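You operate a simulated robot arm through the tools that you are given. There is no shell and no other tool.

The job below is to be done with a simulated robot arm. You get a single attempt, and the scene is never put back.

JOB
Switch off the Mains socket, unplug the drum and wind its cable in.
Fine: the socket over the steel table; switch off before the plug comes out; lay the plug on the steel table; brake off to wind, on again at the end; the lantern's plug stays.

It is judged by the outcome, as a careful person would: the job done as asked, and still so three seconds after it is handed in. It fails if anything else is knocked over, pushed out of place, dropped, spilled or broken.

ROBOT AND FRAMES
A 6-joint arm with a two-finger gripper, fixed in place. Base frame: the origin is on the floor under the middle of its stand, x ahead of it, y to its left, z up; the work surface is at about z = 780. Lengths are in mm, angles in rad, forces in N, time in s.
It reaches about 1417 mm from its shoulder. Its first joint turns from -2.897 to 2.897 rad. Payload 3.43 kg.
The tool frame sits at the grasp point between the pads (the TCP): z along the fingers, y along the line on which they close. The tips reach 20 mm beyond it. The gripper opens to 190 mm; its body begins 248 mm behind the TCP.
Orientation is that of the tool frame in the base frame, as a unit quaternion [x, y, z, w]. With the fingers straight down and closing along the base's y, the tool's x points along the base's -x, its y along +y and its z along -z.

CONTROLS
- The arm moves only by the tool send_rows. Its argument "deltas" is a list of rows, each a list of 3 entries, a list of its own where there are three numbers: the shift along the base's x, y, z in units of 40 mm (1.0 is 40 mm), then the turn, a rotation vector about the base's x, y, z in units of 4 degrees (1.0 is 4 degrees), then the opening, from 0 (shut) to 1 (fully open). In form: [[[tx, ty, tz], [wx, wy, wz], grip], ...]. A call has 1 to 20 rows; each row shifts and turns the commanded pose from where the row before left it. A call with a number of a shift or a turn outside -1 to 1 is refused whole. A row lasts 0.2 s, in which the tool goes at most 50 mm and 0.15 rad; a call with a longer step from one row to the next is refused whole, and so is a gripper value outside its range. A pose out of reach is approached as far as the arm can. The call stops where the force on the tool passes 90 N (or 10 N more than at its start, if that is more) or the arm is blocked; 0.2 s more then pass. The fingers move at their own pace (about 153 mm/s each) and stop on an object; they squeeze with about 32 N. The grip force told is the motor's: it shows also when the fingers shut on nothing. Time passes only in rows, and 0.2 s behind the last, so rows that do not move let the fingers close. It gives the time, the measured TCP pose, the force on the tool (base axes), the opening and the grip force at its end, in the units of the frame above (readings bear some noise), with the torque about the TCP (base axes, N m) and any sound that the robot's microphone picked up, and new pictures: "views" is both (left out), scene, wrist or none.
- Cameras (640 x 400 px; columns grow to the right, rows downward): "scene" is fixed at [409, 502.8, 1466.6]; the picture's right is [-0.46, -0.89, 0.00], its down [-0.50, 0.26, -0.83] and it looks along [0.74, -0.38, -0.56] (base axes); focal length 255 px, centre (320, 200). "wrist" rides on the gripper at [71, -8, -288] in the tool frame; the picture's right is [0.12, 0.99, 0.00], its down [-0.96, 0.12, -0.25] and it looks along [-0.25, 0.03, 0.97] (tool axes); focal length 261 px, centre (320, 200). There is no depth. A picture from a camera that has moved, and an enlarged one, comes with that camera's place and axes in the base frame and with its lens. The place of the scene camera against the robot may be out by one fixed shift of up to 25 mm in any direction.
- raise_lower(by): moves the trunk up (or, below 0, down) by that many mm; the arm rides with it, the base frame stays. It gives what a move gives, with no picture.
- inspect(camera, box): a new picture of the part [left, top, right, bottom] of that camera's present view, enlarged. No time passes.
- job_done(): hands the job in; it is judged then, once.

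Places have to be worked out from the pictures, the camera data and where the tool is seen. Open the gripper and draw the arm clear of the work before you hand the job in, unless the task says otherwise.

The tools are called after "Request:" as name(argument=value, ...) on one line, values as JSON. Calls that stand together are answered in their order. send_rows: Moves the arm, as the interface text tells. Its arguments: {"type":"object","properties":{"deltas":{"type":"array"},"views":{"type":"string","enum":["both","scene","wrist","none"]}},"required":["deltas"]} The other tools are called the same way: raise_lower (by) moves the trunk up or down; inspect (camera, box) takes an enlarged picture of a part of a camera's view; job_done () hands the job in.

At the start:

```text
time: 0.0
tcp_pos: [758.6, 70.0, 1314.6]
orientation: [0.0, 1.0, 0.0, -0.002]
wrist_force: [-0.5, -0.5, -0.3]
moment: [0.01, -0.02, 0.0]
gripper_width: 189.9
grasp_force: 0.1
trunk travel left (down, up): [-300.0, 140.0]
```

scene: 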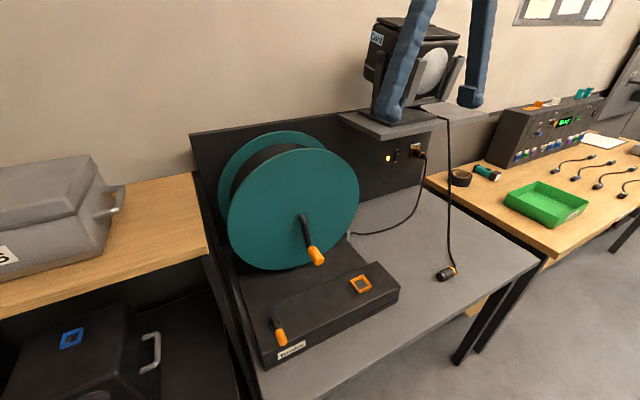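
wrist: 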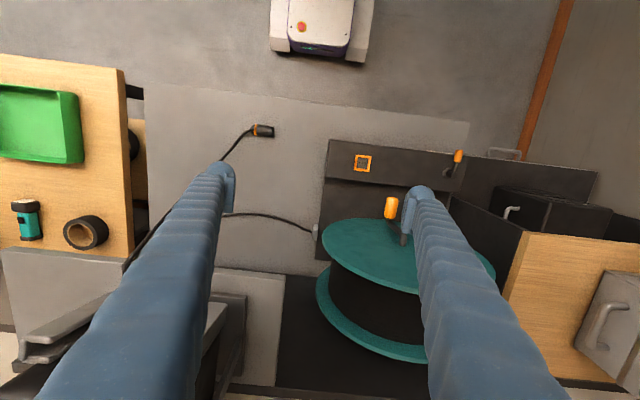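

I see a cable drum with a crank handle, a brake lever on the base, and a socket panel with plug under a lamp shelf. I'll look closer at the parts before moving.

Request:
inspect(camera="scene", box=[360, 110, 480, 185])

Request:
inspect(camera="scene", box=[240, 200, 420, 370])

Request:
inspect(camera="wrist", box=[300, 130, 500, 255])

Request:
inspect(camera="scene", box=[420, 80, 640, 290])

```text
5.33 times, centred on (420, 148) of scene
camera zoom: at [409.0, 502.8, 1466.6], right [-0.46, -0.89, 0.0], down [-0.5, 0.26, -0.83], along [0.74, -0.38, -0.56], focal length 1362 px, centre (-213, 480)
```

zoom: 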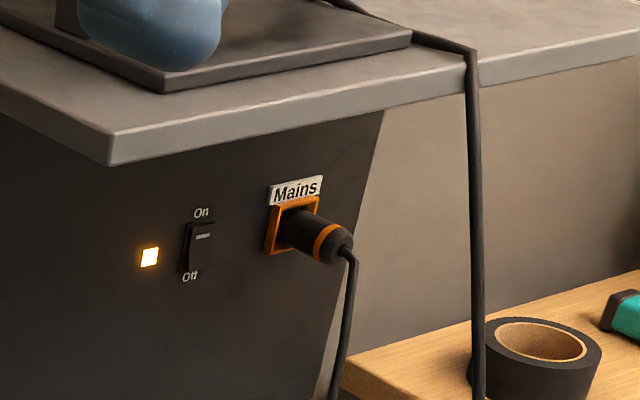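

```text
2.35 times, centred on (330, 285) of scene
camera zoom: at [409.0, 502.8, 1466.6], right [-0.46, -0.89, 0.0], down [-0.5, 0.26, -0.83], along [0.74, -0.38, -0.56], focal length 601 px, centre (296, 0)
```

zoom: 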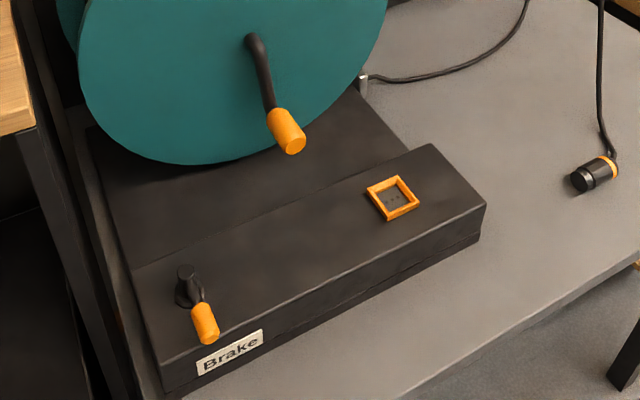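

```text
3.20 times, centred on (400, 192) of wrist
camera zoom: at [689.1, 61.0, 1603.2], right [-0.12, 0.99, 0.0], down [0.96, 0.12, 0.25], along [0.24, 0.03, -0.97], focal length 834 px, centre (64, 224)
```

zoom: 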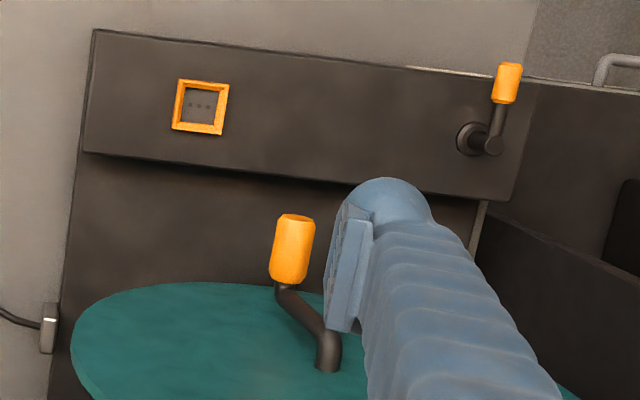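

```text
1.90 times, centred on (530, 185) of scene
camera zoom: at [409.0, 502.8, 1466.6], right [-0.46, -0.89, 0.0], down [-0.5, 0.26, -0.83], along [0.74, -0.38, -0.56], focal length 486 px, centre (-80, 229)
```

zoom: 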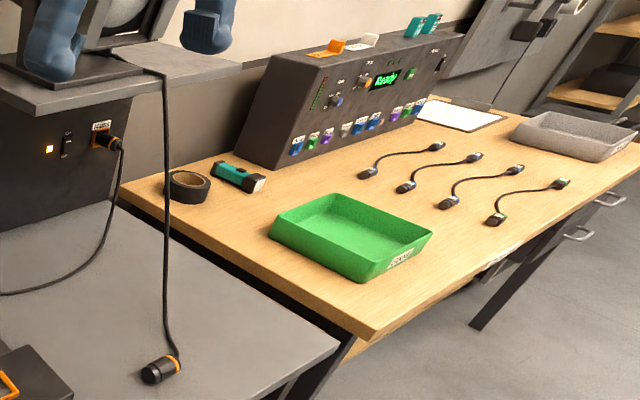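

The Mains socket and its rocker switch are on the backboard under the shelf. The brake lever is on the front-left of the drum base, and the lantern's plug lies on the steel table. I'll back off and tilt the gripper toward the board for a clearer view.

Request:
send_rows(deltas=[[[-0.5, -0.3, 0], [0, -1, 0], 1], [[-0.5, -0.3, 0], [0, -1, 0], 1], [[-0.5, -0.3, 0], [0, -1, 0], 1], [[-0.5, -0.3, 0], [0, -1, 0], 1], [[-0.5, -0.3, 0], [0, -1, 0], 1], [[-0.5, -0.3, 0], [0, -1, 0], 1], [[-0.5, -0.3, 0], [0, -1, 0], 1], [[-0.5, -0.3, 0], [0, -1, 0], 1], [[-0.5, -0.3, 0], [0, -1, 0], 1], [[-0.5, -0.3, 0], [0, -1, 0], 1]], views="both")

```text
time: 2.2
tcp_pos: [555.2, -50.9, 1314.1]
orientation: [0.001, 0.939, -0.002, 0.343]
wrist_force: [-1.1, 0.3, -0.4]
moment: [-0.06, 0.0, -0.03]
gripper_width: 189.9
grasp_force: 0.0
trunk travel left (down, up): [-300.0, 140.0]
camera wrist: at [316.8, -58.6, 1489.8], right [-0.09, 0.99, -0.08], down [0.58, 0.12, 0.81], along [0.81, 0.03, -0.58], focal length 261 px, centre (320, 200)
```

scene: 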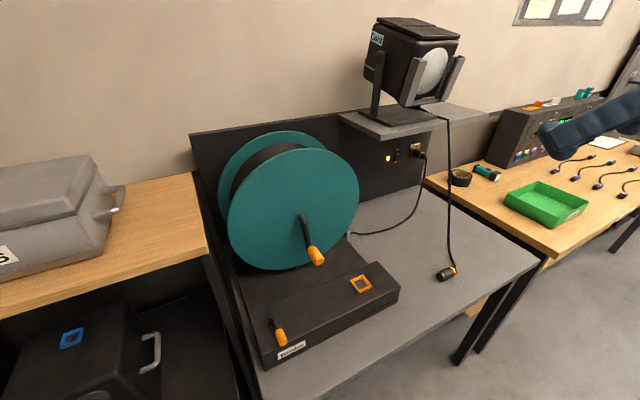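
wrist: 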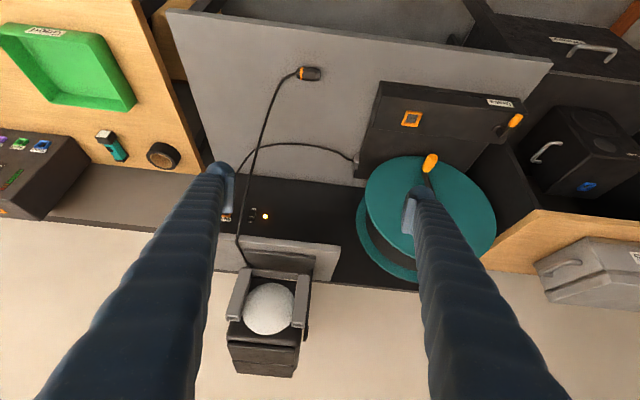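

The wrist picture is upside-down relative to the world but shows the whole bench. I'll zoom in on the lantern cable, the shelf, the switch area, and the drum's lever and crank.

Request:
inspect(camera="wrist", box=[190, 50, 370, 290])

Request:
inspect(camera="wrist", box=[340, 70, 560, 290])

Request:
inspect(camera="scene", box=[255, 300, 315, 365])

Request:
inspect(camera="scene", box=[380, 90, 480, 300])

Request:
inspect(camera="scene", box=[210, 120, 380, 280])

```text
1.67 times, centred on (280, 170) of wrist
camera zoom: at [316.8, -58.6, 1489.8], right [-0.09, 0.99, -0.08], down [0.58, 0.12, 0.81], along [0.81, 0.03, -0.58], focal length 434 px, centre (387, 250)
```

zoom: 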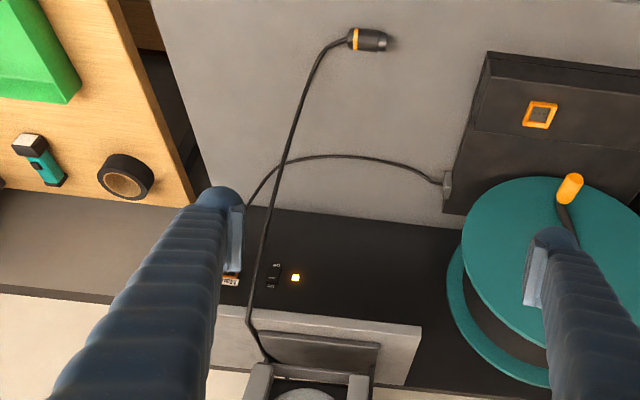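

```text
1.82 times, centred on (450, 180) of wrist
camera zoom: at [316.8, -58.6, 1489.8], right [-0.09, 0.99, -0.08], down [0.58, 0.12, 0.81], along [0.81, 0.03, -0.58], focal length 474 px, centre (84, 236)
```

zoom: 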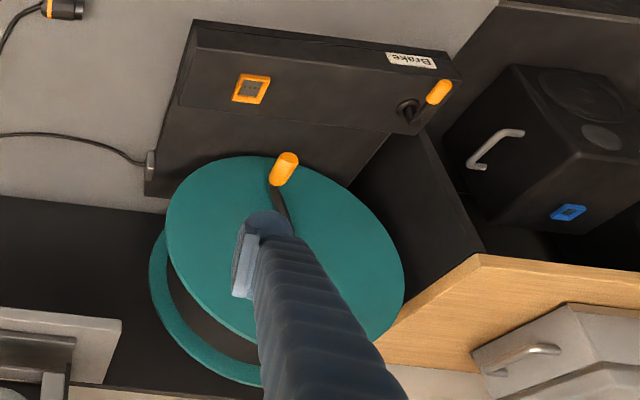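

```text
6.15 times, centred on (285, 332) of scene
camera zoom: at [409.0, 502.8, 1466.6], right [-0.46, -0.89, 0.0], down [-0.5, 0.26, -0.83], along [0.74, -0.38, -0.56], focal length 1572 px, centre (535, -615)
```

zoom: 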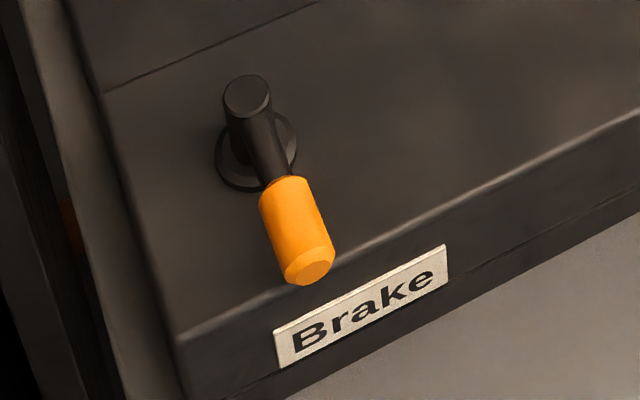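

```text
1.90 times, centred on (430, 195) of scene
camera zoom: at [409.0, 502.8, 1466.6], right [-0.46, -0.89, 0.0], down [-0.5, 0.26, -0.83], along [0.74, -0.38, -0.56], focal length 486 px, centre (110, 210)
```

zoom: 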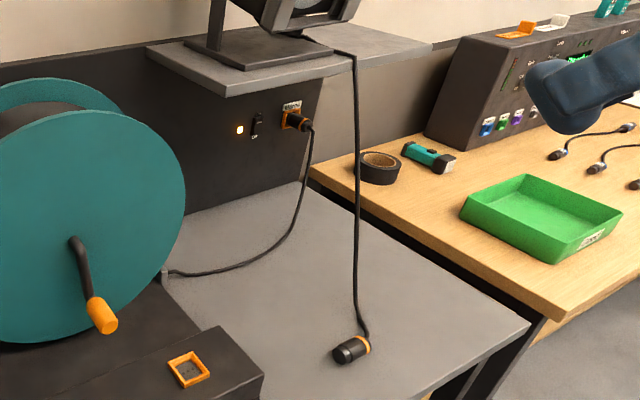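

```text
2.50 times, centred on (295, 200) of scene
camera zoom: at [409.0, 502.8, 1466.6], right [-0.46, -0.89, 0.0], down [-0.5, 0.26, -0.83], along [0.74, -0.38, -0.56], focal length 639 px, centre (382, 200)
```

zoom: 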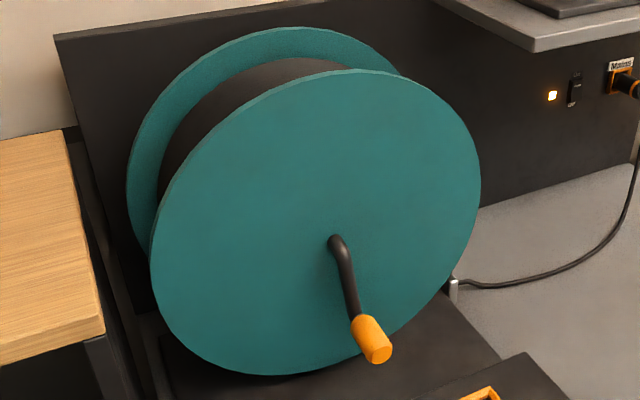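

Estimated positions in base frame: board face x≈1190, switch at about (1190,-290,976), and Mains plug at y≈-395 and the same height. The lantern cable hangs from about (945,-244,1190) to (845,-230,960) and on to its plug, so I'll approach from the right (y<-350). I'm moving there with the gripper half closed and turning it horizontal.

Request:
send_rows(deltas=[[[0.2, -0.7, -0.2], [0, -1, 0], 0.2], [[0.3, -0.7, -0.3], [0, -1, 0], 0.2], [[0.4, -0.7, -0.3], [0, -1, 0], 0.2], [[0.4, -0.7, -0.3], [0, -1, 0], 0.2], [[0.4, -0.7, -0.3], [0, -1, 0], 0.2], [[0.4, -0.7, -0.3], [0, -1, 0], 0.2], [[0.5, -0.7, -0.3], [0, -1, 0], 0.2], [[0.5, -0.7, -0.3], [0, -1, 0], 0.2], [[0.5, -0.7, -0.4], [0, -1, 0], 0.2], [[0.5, -0.7, -0.4], [0, -1, 0], 0.2], [[0.5, -0.6, -0.4], [0, -1, 0], 0.2], [[0.5, -0.6, -0.4], [0, -1, 0], 0.2], [[0.5, -0.5, -0.2], [0, -0.5, 0], 0.2]], views="both")

```text
time: 5.0
tcp_pos: [840.5, -447.2, 1225.8]
orientation: [0.0, 0.707, 0.0, 0.707]
wrist_force: [-0.7, -0.2, -0.1]
moment: [0.02, -0.02, 0.07]
gripper_width: 38.1
grasp_force: 0.1
out of reach, approached as far as the arm can: row 1, 2, 3, 4, 5, 9, 10, 11, 12
trunk travel left (down, up): [-300.0, 140.0]
camera wrist: at [554.7, -455.5, 1157.1], right [0.0, 0.99, -0.12], down [-0.25, 0.12, 0.96], along [0.97, 0.03, 0.25], focal length 261 px, centre (320, 200)
```

scene: 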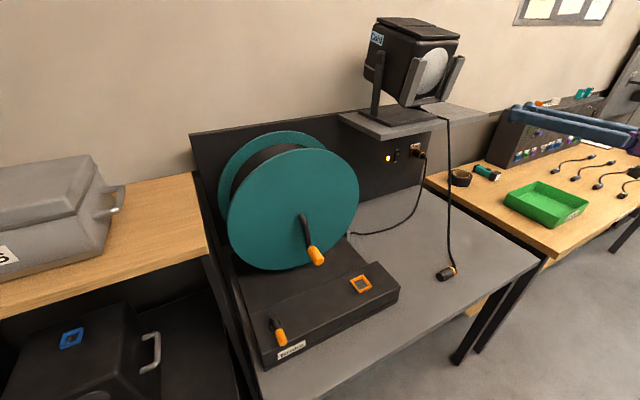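
wrist: 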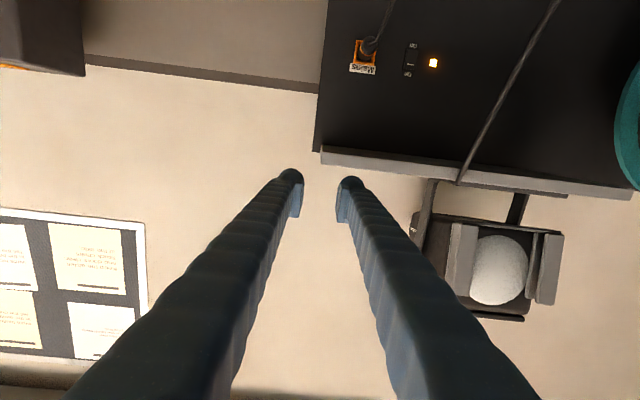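

The gripper is now horizontal to the right of the lantern cable. I'll zoom in on the switch, plug and shelf from here.

Request:
inspect(camera="wrist", box=[330, 0, 490, 100])

Request:
inspect(camera="wrist", box=[300, 100, 640, 330])

```text
4.00 times, centred on (410, 50) of wrist
camera zoom: at [554.7, -455.5, 1157.1], right [0.0, 0.99, -0.12], down [-0.25, 0.12, 0.96], along [0.97, 0.03, 0.25], focal length 1043 px, centre (-40, 800)
```

zoom: 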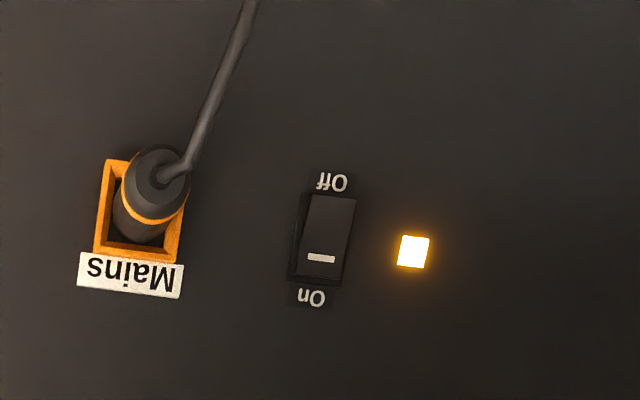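

```text
1.74 times, centred on (470, 215) of wrist
camera zoom: at [554.7, -455.5, 1157.1], right [0.0, 0.99, -0.12], down [-0.25, 0.12, 0.96], along [0.97, 0.03, 0.25], focal length 453 px, centre (59, 174)
```

zoom: 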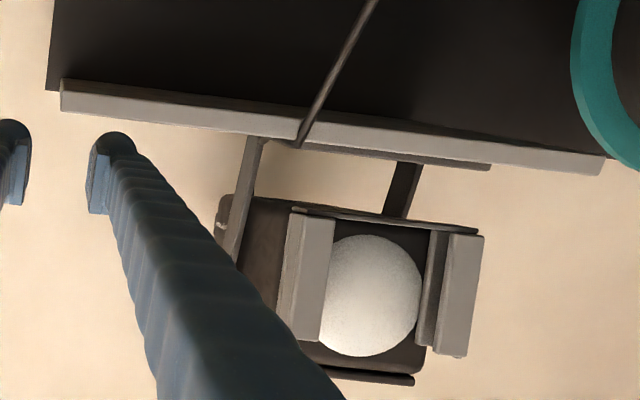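

The switch is a rocker of about 27×50 mm, centred near (1180,-279,982), with Off at the bottom around z≈968. The plug's back end is near (1121,-381,983). I'll lower to that height, yaw 20° to the left and close the fingers, staying right of the lantern cable.

Request:
send_rows(deltas=[[[0, 0, -0.9], [0, 0, 1], 0], [[0, 0, -1], [0, 0, 1], 0], [[0, 0, -1], [0, 0, 1], 0], [[0, 0, -1], [0, 0, 1], 0], [[0, 0, -1], [0, 0, 1], 0], [[0, 0, -0.9], [0, 0, 0], 0]], views="both")

```text
time: 6.4
tcp_pos: [842.5, -448.0, 992.7]
orientation: [-0.124, 0.696, 0.123, 0.696]
wrist_force: [1.1, 0.7, 0.7]
moment: [-0.06, -0.01, 0.02]
gripper_width: 0.0
grasp_force: 32.3
trunk travel left (down, up): [-300.0, 140.0]
camera wrist: at [575.6, -555.5, 923.1], right [-0.34, 0.93, -0.12], down [-0.27, 0.02, 0.96], along [0.9, 0.36, 0.24], focal length 261 px, centre (320, 200)
```

scene: 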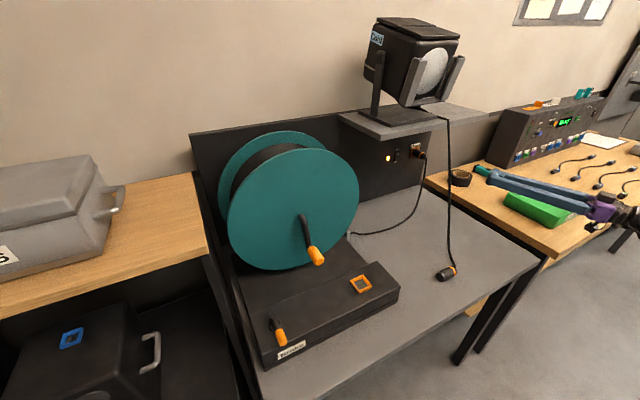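
wrist: 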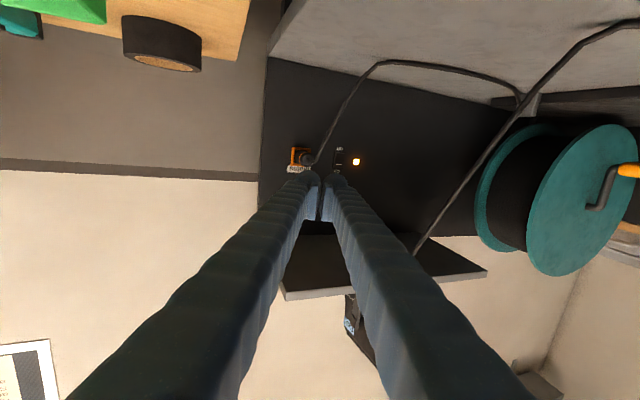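

The fingers are closed and lined up roughly toward the switch. I'll zoom to refine the switch and plug positions from this pose.

Request:
inspect(camera="wrist", box=[270, 120, 390, 195])

Request:
inspect(camera="scene", box=[460, 140, 640, 253])

```text
5.33 times, centred on (330, 158) of wrist
camera zoom: at [575.6, -555.5, 923.1], right [-0.34, 0.93, -0.12], down [-0.27, 0.02, 0.96], along [0.9, 0.36, 0.24], focal length 1390 px, centre (267, 427)
```

zoom: 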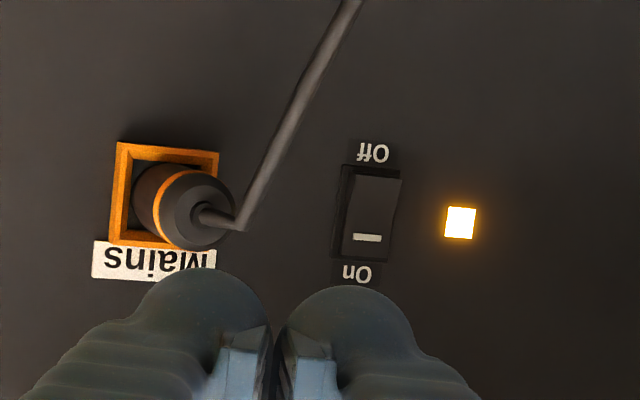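

```text
3.54 times, centred on (550, 196) of scene
camera zoom: at [409.0, 502.8, 1466.6], right [-0.46, -0.89, 0.0], down [-0.5, 0.26, -0.83], along [0.74, -0.38, -0.56], focal length 904 px, centre (-494, 212)
```

zoom: 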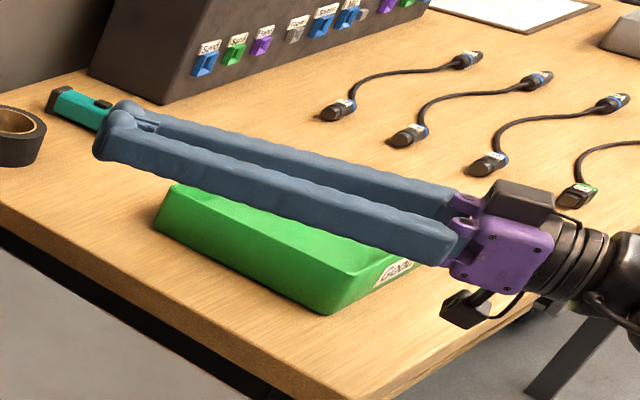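

Refined: the Off half of the rocker is centred near (1175,-273,966). I'll move the closed fingertips to about 65 mm short of the switch at that height.

Request:
send_rows(deltas=[[[0.758, 0.481, -0.084], [0, 0, 0], 0], [[0.758, 0.481, -0.084], [0, 0, 0], 0], [[0.758, 0.481, -0.084], [0, 0, 0], 0], [[0.758, 0.481, -0.084], [0, 0, 0], 0], [[0.758, 0.481, -0.084], [0, 0, 0], 0], [[0.758, 0.481, -0.084], [0, 0, 0], 0], [[0.758, 0.481, -0.084], [0, 0, 0], 0], [[0.758, 0.481, -0.084], [0, 0, 0], 0]], views="both")

Request:
inspect(camera="wrist", box=[270, 130, 390, 205])

Request:
inspect(camera="scene", box=[360, 110, 520, 210])

```text
time: 8.2
tcp_pos: [1085.6, -294.8, 963.3]
orientation: [-0.123, 0.697, 0.123, 0.696]
wrist_force: [-0.6, -0.2, -0.1]
moment: [0.03, -0.02, 0.02]
gripper_width: 0.2
grasp_force: 31.4
trunk travel left (down, up): [-300.0, 140.0]
camera wrist: at [817.5, -401.6, 894.3], right [-0.34, 0.93, -0.12], down [-0.27, 0.02, 0.96], along [0.9, 0.36, 0.24], focal length 261 px, centre (320, 200)
```

scene: 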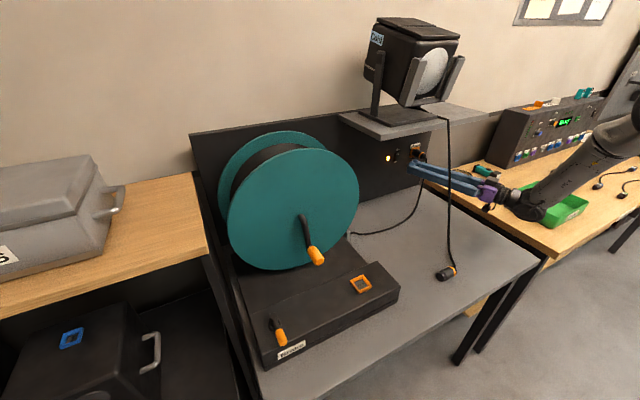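
wrist: 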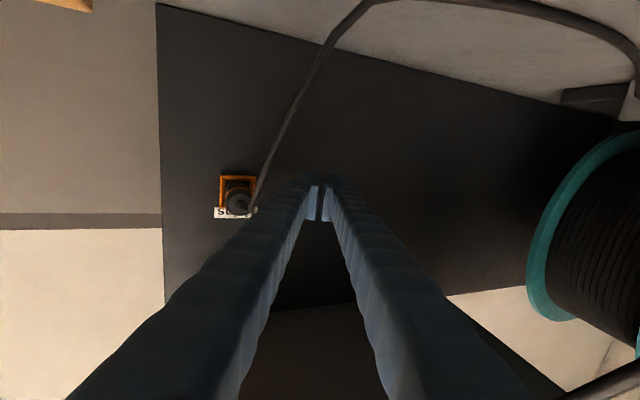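

```text
5.33 times, centred on (330, 168) of wrist
camera zoom: at [817.5, -401.6, 894.3], right [-0.34, 0.93, -0.12], down [-0.27, 0.02, 0.96], along [0.9, 0.36, 0.24], focal length 1390 px, centre (267, 373)
```

zoom: 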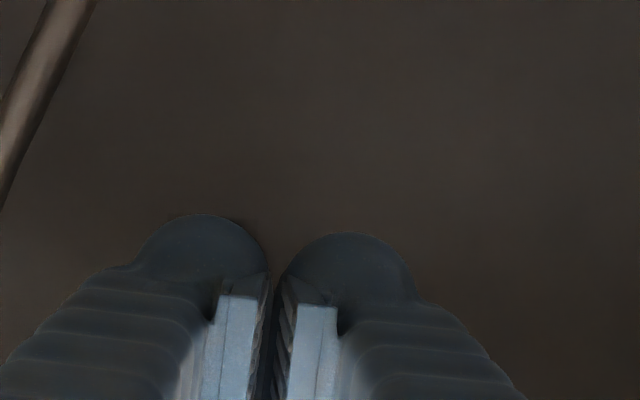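

```text
4.00 times, centred on (440, 160) of scene
camera zoom: at [409.0, 502.8, 1466.6], right [-0.46, -0.89, 0.0], down [-0.5, 0.26, -0.83], along [0.74, -0.38, -0.56], focal length 1022 px, centre (-160, 360)
```

zoom: 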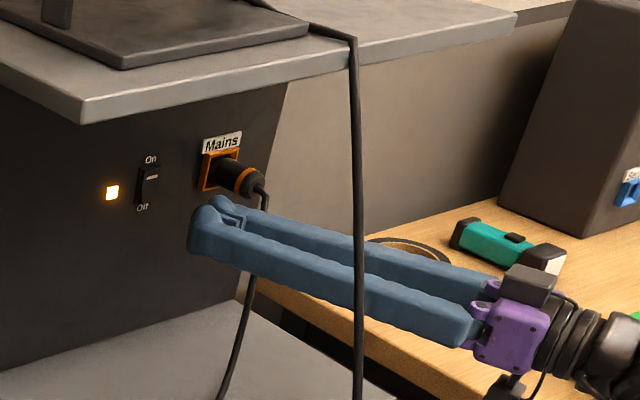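

Scene view agrees: the right fingertip will land on the Off half after a further move of about (64,23) mm. I'm advancing most of that gap, then pressing gently.

Request:
send_rows(deltas=[[[0.65, 0.24, 0.02], [0, 0, 0], 0], [[0.4, 0.145, 0.02], [0, 0, 0], 0], [[0.2, 0.07, 0.02], [0, 0, 0], 0]], views="scene")

Request:
inspect(camera="scene", box=[370, 125, 450, 175])

```text
time: 9.0
tcp_pos: [1135.3, -276.6, 967.6]
orientation: [-0.123, 0.697, 0.123, 0.695]
wrist_force: [-0.6, -0.7, -0.1]
moment: [0.02, 0.02, -0.01]
gripper_width: 0.0
grasp_force: 31.3
trunk travel left (down, up): [-300.0, 140.0]
```

scene: 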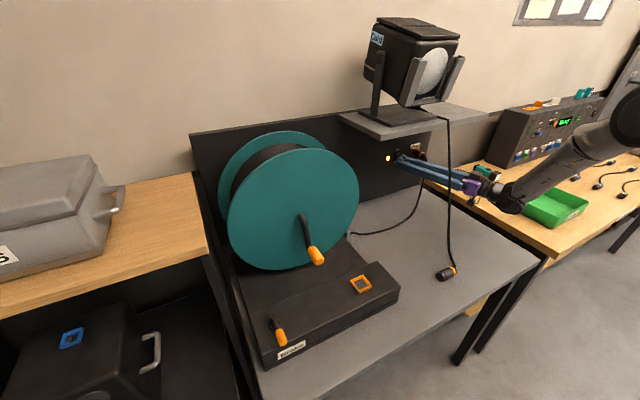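

```text
8.00 times, centred on (410, 150) of scene
camera zoom: at [409.0, 502.8, 1466.6], right [-0.46, -0.89, 0.0], down [-0.5, 0.26, -0.83], along [0.74, -0.38, -0.56], focal length 2043 px, centre (-400, 600)
```

zoom: 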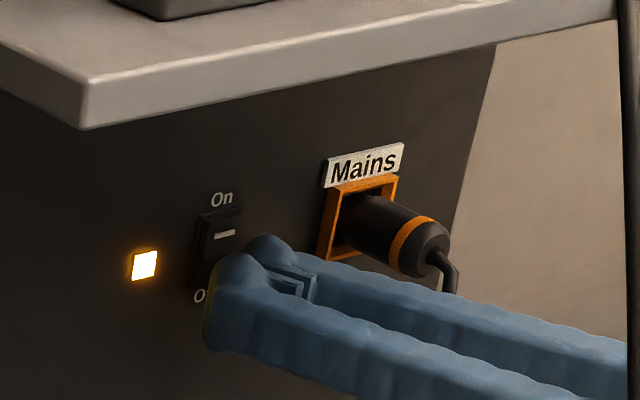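

The fingertips are taller than wide with a rounded tip, so the apex is near the tool axis and lies on the Off half, slightly right. I'll shift a few mm left and press forward in small steps.

Request:
send_rows(deltas=[[[0.1, 0.15, 0.03], [0, 0, 0], 0], [[0.15, 0.05, 0], [0, 0, 0], 0], [[0.1, 0.03, 0], [0, 0, 0], 0]], views="scene")

Request:
inspect(camera="scene", box=[370, 125, 450, 175])

```text
time: 9.8
tcp_pos: [1142.9, -267.8, 967.7]
orientation: [-0.123, 0.697, 0.124, 0.696]
wrist_force: [-44.8, -8.7, -2.0]
moment: [-0.19, -0.48, -0.6]
gripper_width: 0.2
grasp_force: 31.8
trunk travel left (down, up): [-300.0, 140.0]
```

scene: 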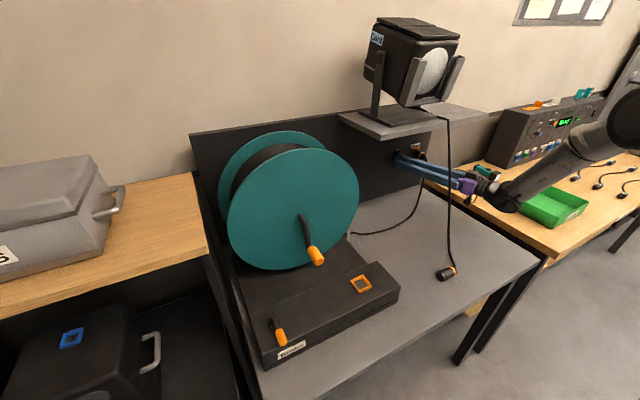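

```text
8.00 times, centred on (410, 150) of scene
camera zoom: at [409.0, 502.8, 1466.6], right [-0.46, -0.89, 0.0], down [-0.5, 0.26, -0.83], along [0.74, -0.38, -0.56], focal length 2043 px, centre (-400, 600)
```

zoom: 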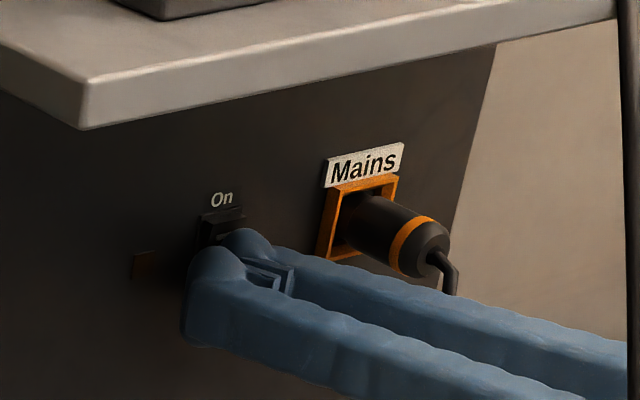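

The indicator light went out, so the switch is off. I'm backing away and confirming the light stays off.

Request:
send_rows(deltas=[[[-0.4, -0.15, 0], [0, 0, 0], 0], [[-0.7, -0.26, 0], [0, 0, 0], 0], [[-0.9, -0.5, 0], [0, 0, 0], 0], [[-0.9, -0.6, 0], [0, 0, 0], 0]], views="both")

Request:
inspect(camera="scene", box=[370, 125, 450, 175])

Request:
inspect(camera="wrist", box=[200, 100, 440, 250])

```text
time: 10.8
tcp_pos: [1031.4, -325.7, 970.5]
orientation: [-0.122, 0.696, 0.122, 0.697]
wrist_force: [0.2, 0.2, 0.7]
moment: [0.03, 0.01, -0.03]
gripper_width: 0.0
grasp_force: 32.3
trunk travel left (down, up): [-300.0, 140.0]
camera wrist: at [764.2, -432.5, 901.1], right [-0.34, 0.93, -0.12], down [-0.27, 0.02, 0.96], along [0.9, 0.36, 0.24], focal length 261 px, centre (320, 200)
```

scene: 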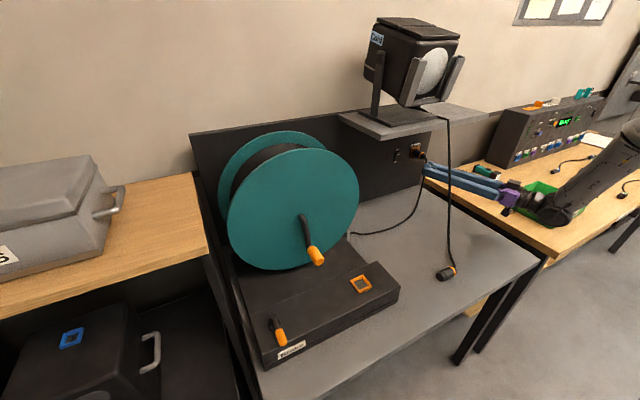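
wrist: 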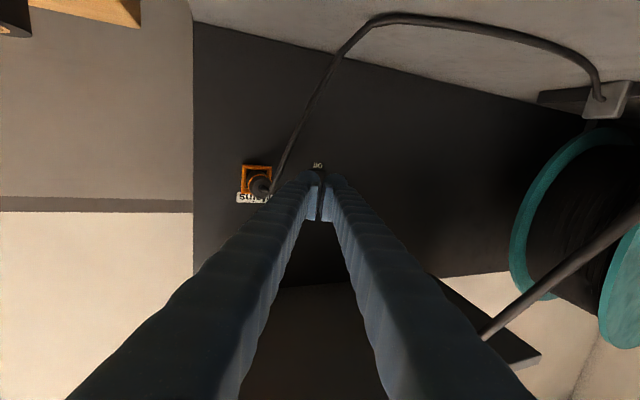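

```text
8.00 times, centred on (410, 150) of scene
camera zoom: at [409.0, 502.8, 1466.6], right [-0.46, -0.89, 0.0], down [-0.5, 0.26, -0.83], along [0.74, -0.38, -0.56], focal length 2043 px, centre (-400, 600)
```

zoom: 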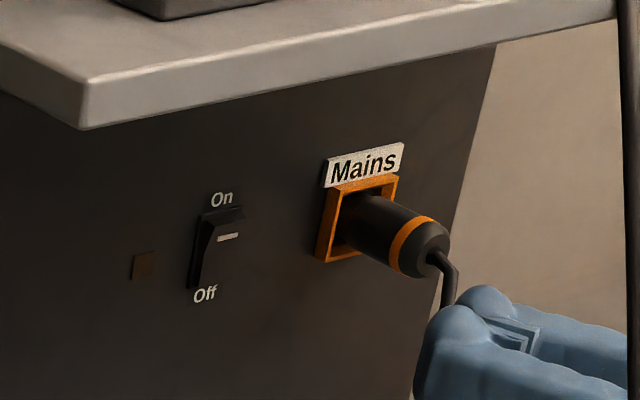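

```text
2.67 times, centred on (320, 175) of wrist
camera zoom: at [764.2, -432.5, 901.1], right [-0.34, 0.93, -0.12], down [-0.27, 0.02, 0.96], along [0.9, 0.36, 0.24], focal length 695 px, centre (320, 267)
```

zoom: 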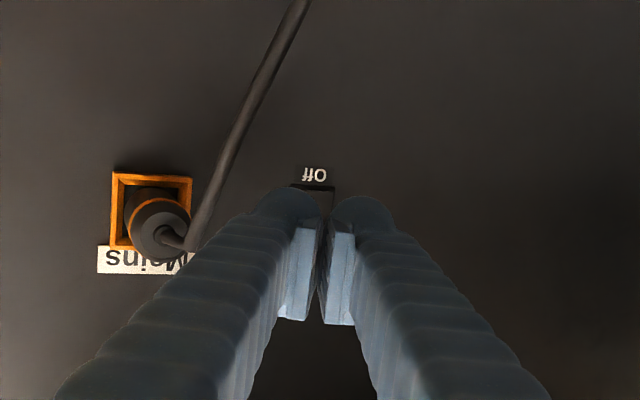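

The switch is Off and the lamp is dark. The plug sits at about y=-379, z=981, with its back end at x≈1121. I'll straighten the yaw, pitch the gripper 20° down so the plug can later be laid flat, and open to about 72 mm in front of the plug.

Request:
send_rows(deltas=[[[-0.3, -0.3, 0.1], [0, 0, -1], 0], [[-0.3, -0.3, 0.1], [0, 0, -1], 0], [[-0.2, -0.3, 0.1], [0, 0, -1], 0], [[-0.2, -0.3, 0.1], [0, 0, -1], 0], [[-0.1, -0.3, 0.1], [0, 0, -1], 0], [[0, 0, 0], [0, 1, 0], 0.38], [[0, 0, 0], [0, 1, 0], 0.38], [[0, 0, 0], [0, 1, 0], 0.38], [[0, 0, 0], [0, 1, 0], 0.38], [[0, 0, 0], [0, 1, 0], 0.38]], views="both")

Request:
inspect(camera="wrist", box=[220, 100, 420, 225])

Request:
inspect(camera="scene", box=[370, 110, 530, 210])

```text
time: 13.0
tcp_pos: [1004.3, -401.0, 991.7]
orientation: [0.0, 0.82, -0.001, 0.573]
wrist_force: [-0.3, -0.5, 0.1]
moment: [0.0, -0.01, 0.02]
gripper_width: 72.1
grasp_force: 0.1
out of reach, approached as far as the arm can: row 4, 5
trunk travel left (down, up): [-300.0, 140.0]
camera wrist: at [711.3, -410.2, 1026.3], right [-0.04, 0.99, -0.11], down [0.1, 0.12, 0.99], along [0.99, 0.03, -0.1], focal length 261 px, centre (320, 200)
```

scene: 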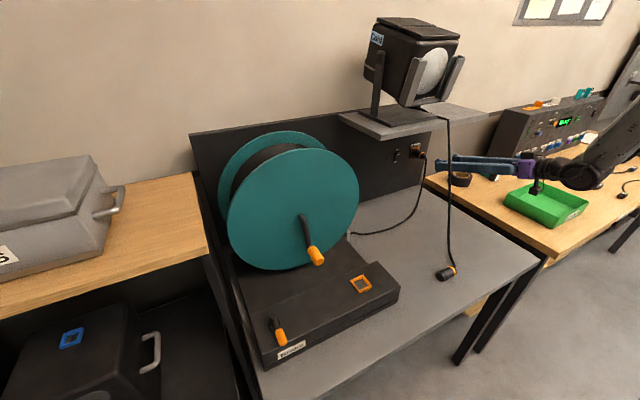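
wrist: 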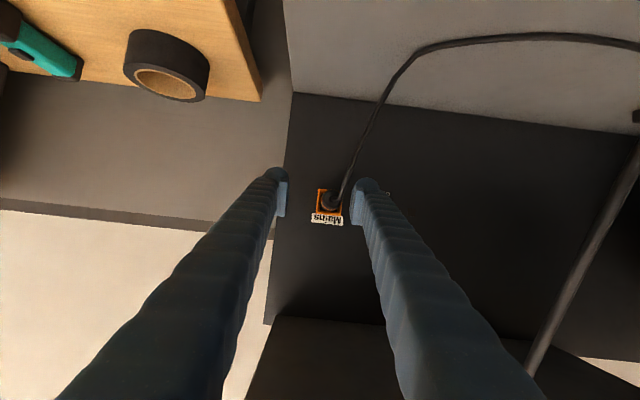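

```text
3.20 times, centred on (320, 162) of wrist
camera zoom: at [711.3, -410.2, 1026.3], right [-0.04, 0.99, -0.11], down [0.1, 0.12, 0.99], along [0.99, 0.03, -0.1], focal length 834 px, centre (320, 320)
```

zoom: 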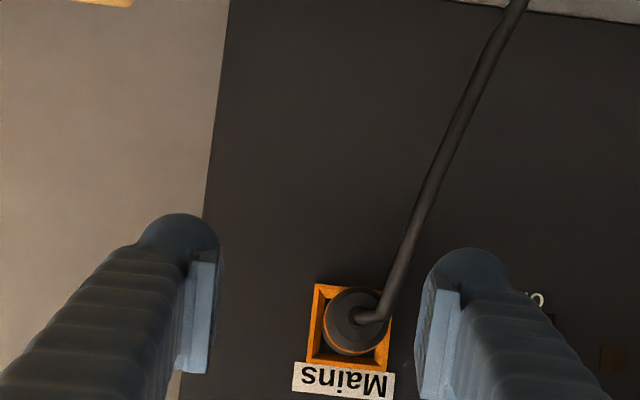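

```text
4.00 times, centred on (450, 160) of scene
camera zoom: at [409.0, 502.8, 1466.6], right [-0.46, -0.89, 0.0], down [-0.5, 0.26, -0.83], along [0.74, -0.38, -0.56], focal length 1022 px, centre (-200, 360)
```

zoom: 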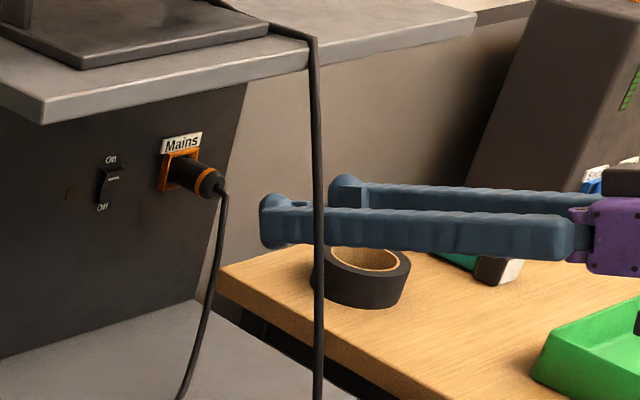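

The plug's back-end centre is now measured at about (1121,-379.5,983), while my axis is at y=-401. I'll shift +21.5 mm in y and advance to x≈1135 with the fingers open around the plug.

Request:
send_rows(deltas=[[[0, 0.54, 0], [0, 0, 0], 0.38], [[0.8, 0, 0], [0, 0, 0], 0.38], [[0.9, 0, 0], [0, 0, 0], 0.38], [[0.7, 0, 0], [0, 0, 0], 0.38]], views="both")

Request:
inspect(camera="wrist", box=[240, 130, 400, 230])

Request:
inspect(camera="scene", box=[370, 110, 530, 210])

```text
time: 14.0
tcp_pos: [1102.5, -379.1, 991.4]
orientation: [0.0, 0.82, 0.0, 0.573]
wrist_force: [-0.1, 0.8, -0.4]
moment: [0.01, -0.01, 0.01]
gripper_width: 71.9
grasp_force: 0.0
trunk travel left (down, up): [-300.0, 140.0]
camera wrist: at [808.7, -386.7, 1025.5], right [-0.04, 0.99, -0.11], down [0.1, 0.12, 0.99], along [0.99, 0.03, -0.1], focal length 261 px, centre (320, 200)
```

scene: 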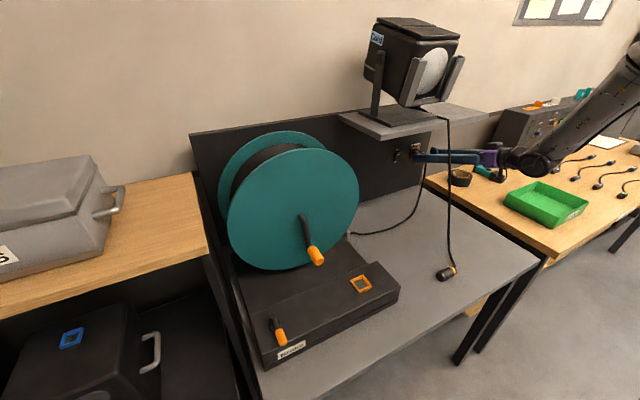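
wrist: 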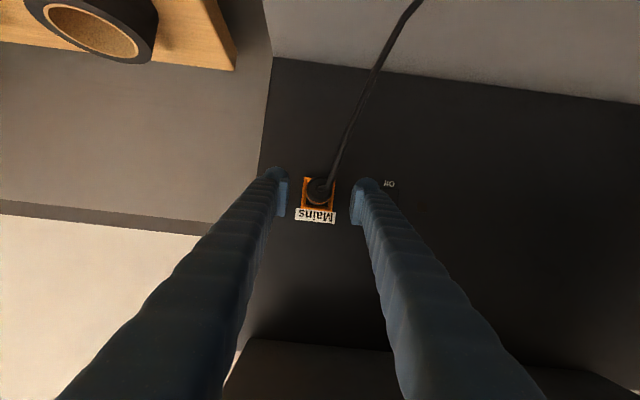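

```text
4.00 times, centred on (320, 180) of wrist
camera zoom: at [808.7, -386.7, 1025.5], right [-0.04, 0.99, -0.11], down [0.1, 0.12, 0.99], along [0.99, 0.03, -0.1], focal length 1043 px, centre (320, 280)
```

zoom: 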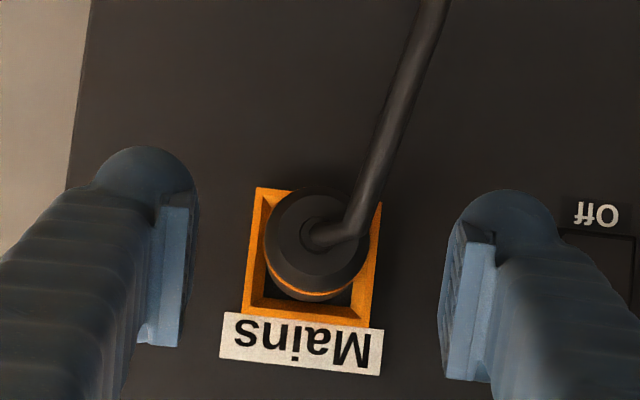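

```text
4.00 times, centred on (450, 160) of scene
camera zoom: at [409.0, 502.8, 1466.6], right [-0.46, -0.89, 0.0], down [-0.5, 0.26, -0.83], along [0.74, -0.38, -0.56], focal length 1022 px, centre (-200, 360)
```

zoom: 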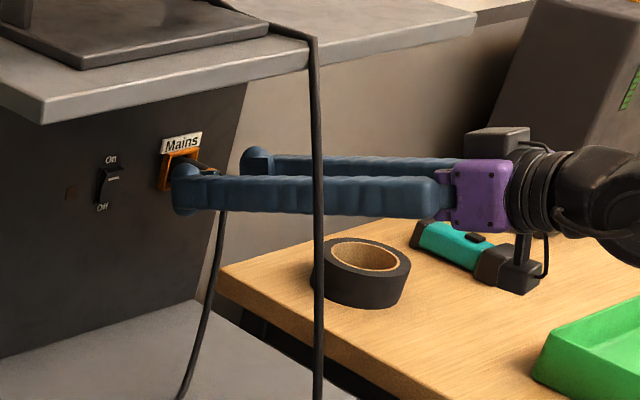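

The fingers straddle the plug and are well centred. I'm advancing another ~32 mm and closing.

Request:
send_rows(deltas=[[[0.5, 0, -0.03], [0, 0, 0], 0.38], [[0.3, 0, -0.02], [0, 0, 0], 0.38], [[0, 0, 0], [0, 0, 0], 0.1], [[0, 0, 0], [0, 0, 0], 0.1], [[0, 0, 0], [0, 0, 0], 0.0]], views="both")

Request:
inspect(camera="wrist", box=[240, 130, 400, 230])

Request:
inspect(camera="scene", box=[370, 110, 530, 210])

```text
time: 15.2
tcp_pos: [1133.6, -379.1, 990.2]
orientation: [0.0, 0.819, 0.001, 0.573]
wrist_force: [0.1, -6.9, 2.7]
moment: [-0.06, 0.01, -0.07]
gripper_width: 34.6
grasp_force: 32.0
trunk travel left (down, up): [-300.0, 140.0]
camera wrist: at [839.7, -387.9, 1024.4], right [-0.04, 0.99, -0.11], down [0.1, 0.12, 0.99], along [0.99, 0.03, -0.1], focal length 261 px, centre (320, 200)
```

scene: 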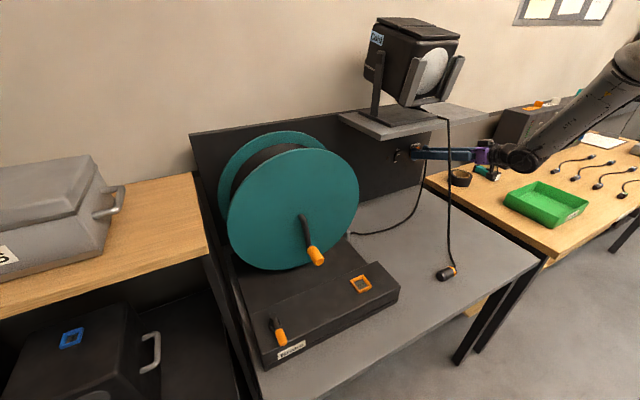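
wrist: 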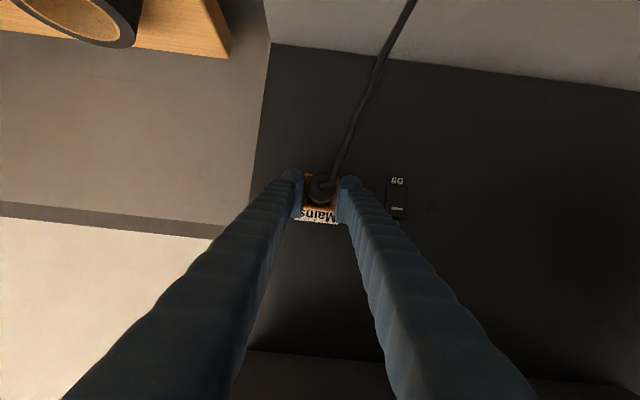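

```text
4.00 times, centred on (320, 180) of wrist
camera zoom: at [839.7, -387.9, 1024.4], right [-0.04, 0.99, -0.11], down [0.1, 0.12, 0.99], along [0.99, 0.03, -0.1], focal length 1043 px, centre (320, 280)
```

zoom: 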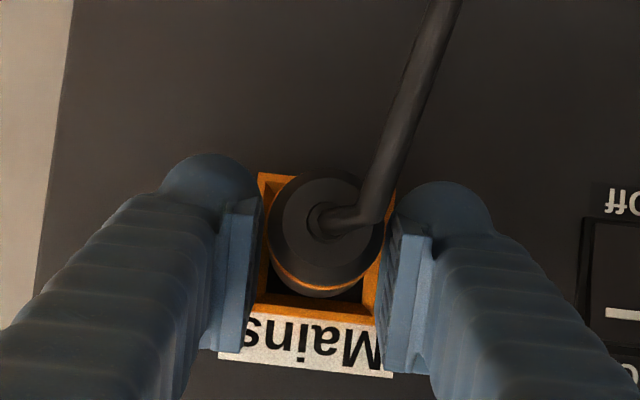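

```text
4.00 times, centred on (450, 160) of scene
camera zoom: at [409.0, 502.8, 1466.6], right [-0.46, -0.89, 0.0], down [-0.5, 0.26, -0.83], along [0.74, -0.38, -0.56], focal length 1022 px, centre (-200, 360)
```

zoom: 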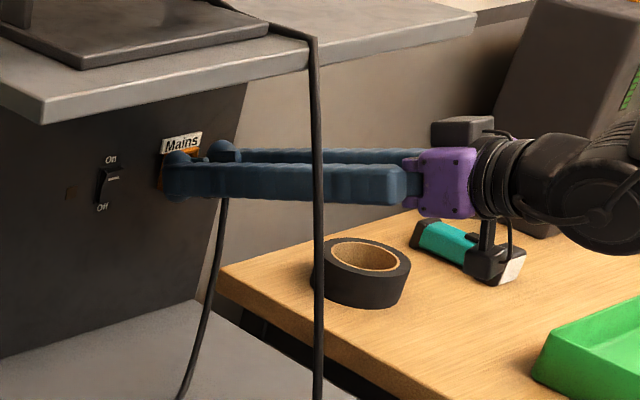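

The plug is gripped at 34.6 mm width with 32 N. I'm pulling straight back along -x in small steps, monitoring force.

Request:
send_rows(deltas=[[[-0.2, 0, 0], [0, 0, 0], 0], [[-0.3, 0, 0], [0, 0, 0], 0], [[-0.4, 0, 0], [0, 0, 0], 0], [[-0.5, 0, 0], [0, 0, 0], 0]], views="both")

Request:
inspect(camera="wrist", box=[240, 130, 400, 230])

Request:
inspect(camera="scene", box=[370, 110, 530, 210])

```text
time: 16.2
tcp_pos: [1077.8, -378.8, 989.4]
orientation: [-0.001, 0.82, 0.001, 0.572]
wrist_force: [-0.3, -0.1, 0.9]
moment: [-0.03, -0.02, -0.03]
gripper_width: 34.7
grasp_force: 32.3
trunk travel left (down, up): [-300.0, 140.0]
camera wrist: at [783.5, -388.2, 1022.7], right [-0.04, 0.99, -0.11], down [0.1, 0.12, 0.99], along [0.99, 0.03, -0.1], focal length 261 px, centre (320, 200)
```

scene: 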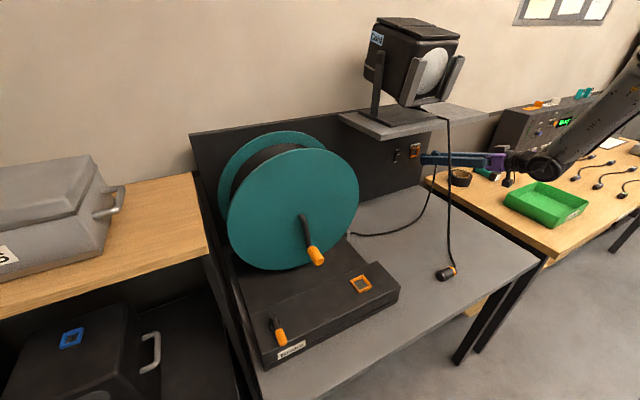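
wrist: 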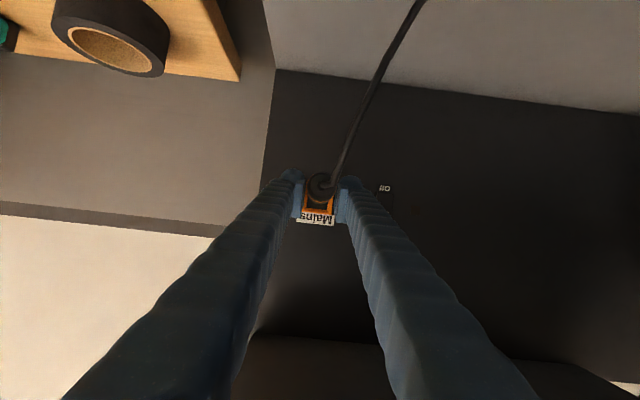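

```text
4.00 times, centred on (320, 180) of wrist
camera zoom: at [783.5, -388.2, 1022.7], right [-0.04, 0.99, -0.11], down [0.1, 0.12, 0.99], along [0.99, 0.03, -0.1], focal length 1043 px, centre (320, 280)
```

zoom: 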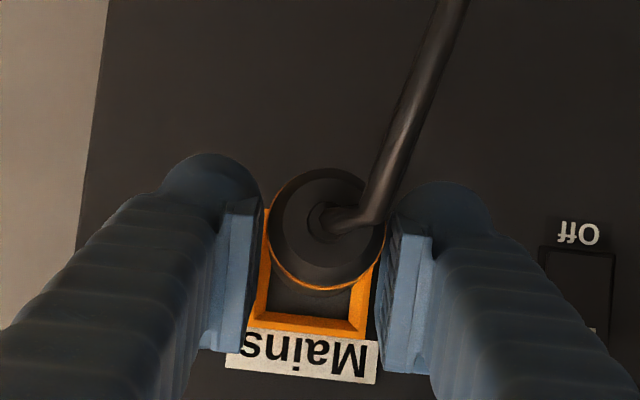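

```text
4.00 times, centred on (450, 160) of scene
camera zoom: at [409.0, 502.8, 1466.6], right [-0.46, -0.89, 0.0], down [-0.5, 0.26, -0.83], along [0.74, -0.38, -0.56], focal length 1022 px, centre (-200, 360)
```

zoom: 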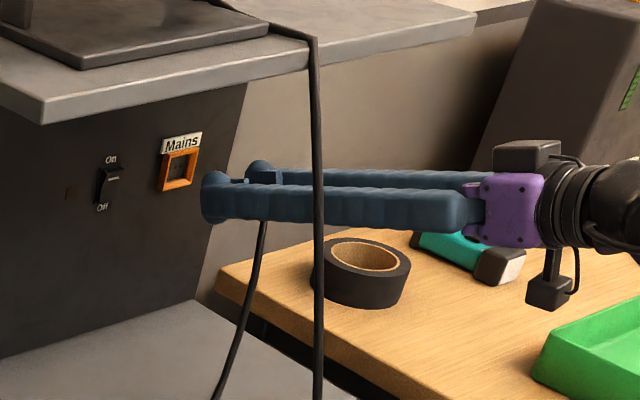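

The socket is now empty and the plug is in the gripper. I'm backing out from under the shelf and then lowering over the right-rear part of the steel table (x≈1010, y≈-372), keeping clear of the lantern cable.

Request:
send_rows(deltas=[[[-0.7, 0.05, 0], [0, 0, 0], 0], [[-0.6, 0.05, 0], [0, 0, 0], 0], [[-0.4, 0.05, -0.4], [0, 0, 0], 0], [[0, 0, -0.8], [0, 0, 0], 0], [[0, 0, -0.9], [0, 0, 0], 0], [[0, 0, -0.9], [0, 0, 0], 0], [[0, 0, -0.8], [0, 0, 0], 0]], views="both")

Request:
inspect(camera="scene", box=[370, 130, 530, 230])

Request:
inspect(camera="wrist", box=[240, 130, 400, 230])

```text
time: 17.8
tcp_pos: [1010.2, -373.5, 837.0]
orientation: [-0.001, 0.82, 0.003, 0.573]
wrist_force: [0.6, -0.2, 0.2]
moment: [0.02, 0.01, 0.01]
gripper_width: 34.7
grasp_force: 31.8
trunk travel left (down, up): [-300.0, 140.0]
camera wrist: at [717.0, -382.9, 871.9], right [-0.04, 0.99, -0.11], down [0.1, 0.11, 0.99], along [0.99, 0.03, -0.1], focal length 261 px, centre (320, 200)
```

scene: 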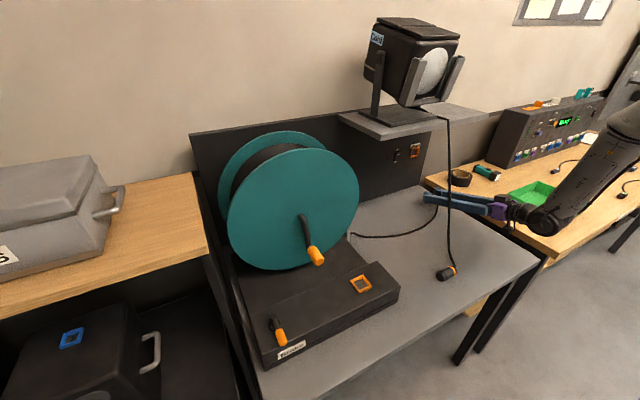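
wrist: 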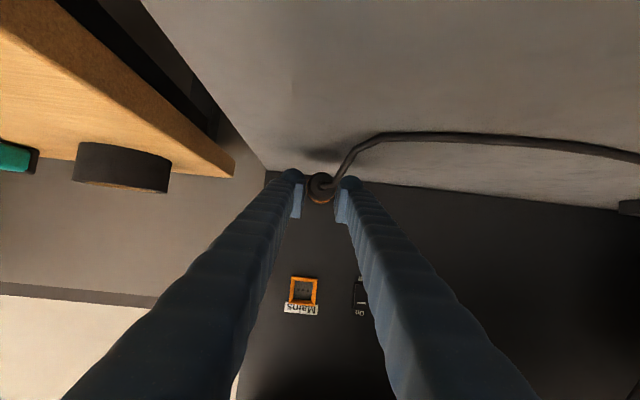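

```text
4.00 times, centred on (450, 180) of scene
camera zoom: at [409.0, 502.8, 1466.6], right [-0.46, -0.89, 0.0], down [-0.5, 0.26, -0.83], along [0.74, -0.38, -0.56], focal length 1022 px, centre (-200, 280)
```

zoom: 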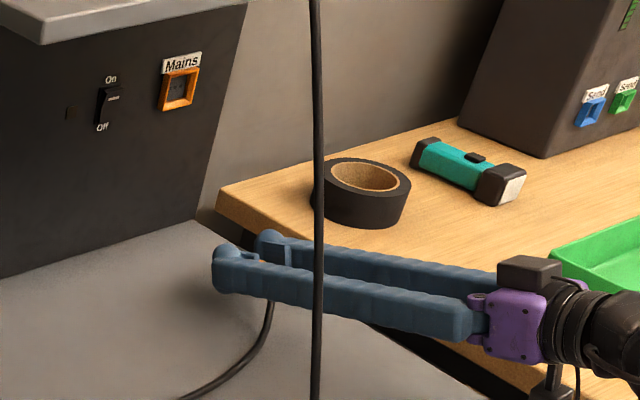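

```text
4.00 times, centred on (320, 180) of wrist
camera zoom: at [717.0, -382.9, 871.9], right [-0.04, 0.99, -0.11], down [0.1, 0.11, 0.99], along [0.99, 0.03, -0.1], focal length 1043 px, centre (320, 280)
```

zoom: 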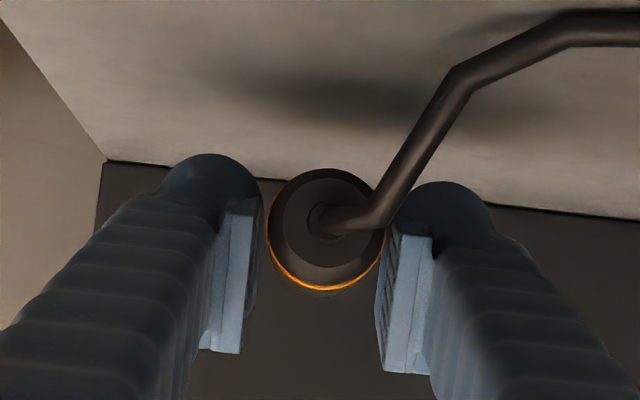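

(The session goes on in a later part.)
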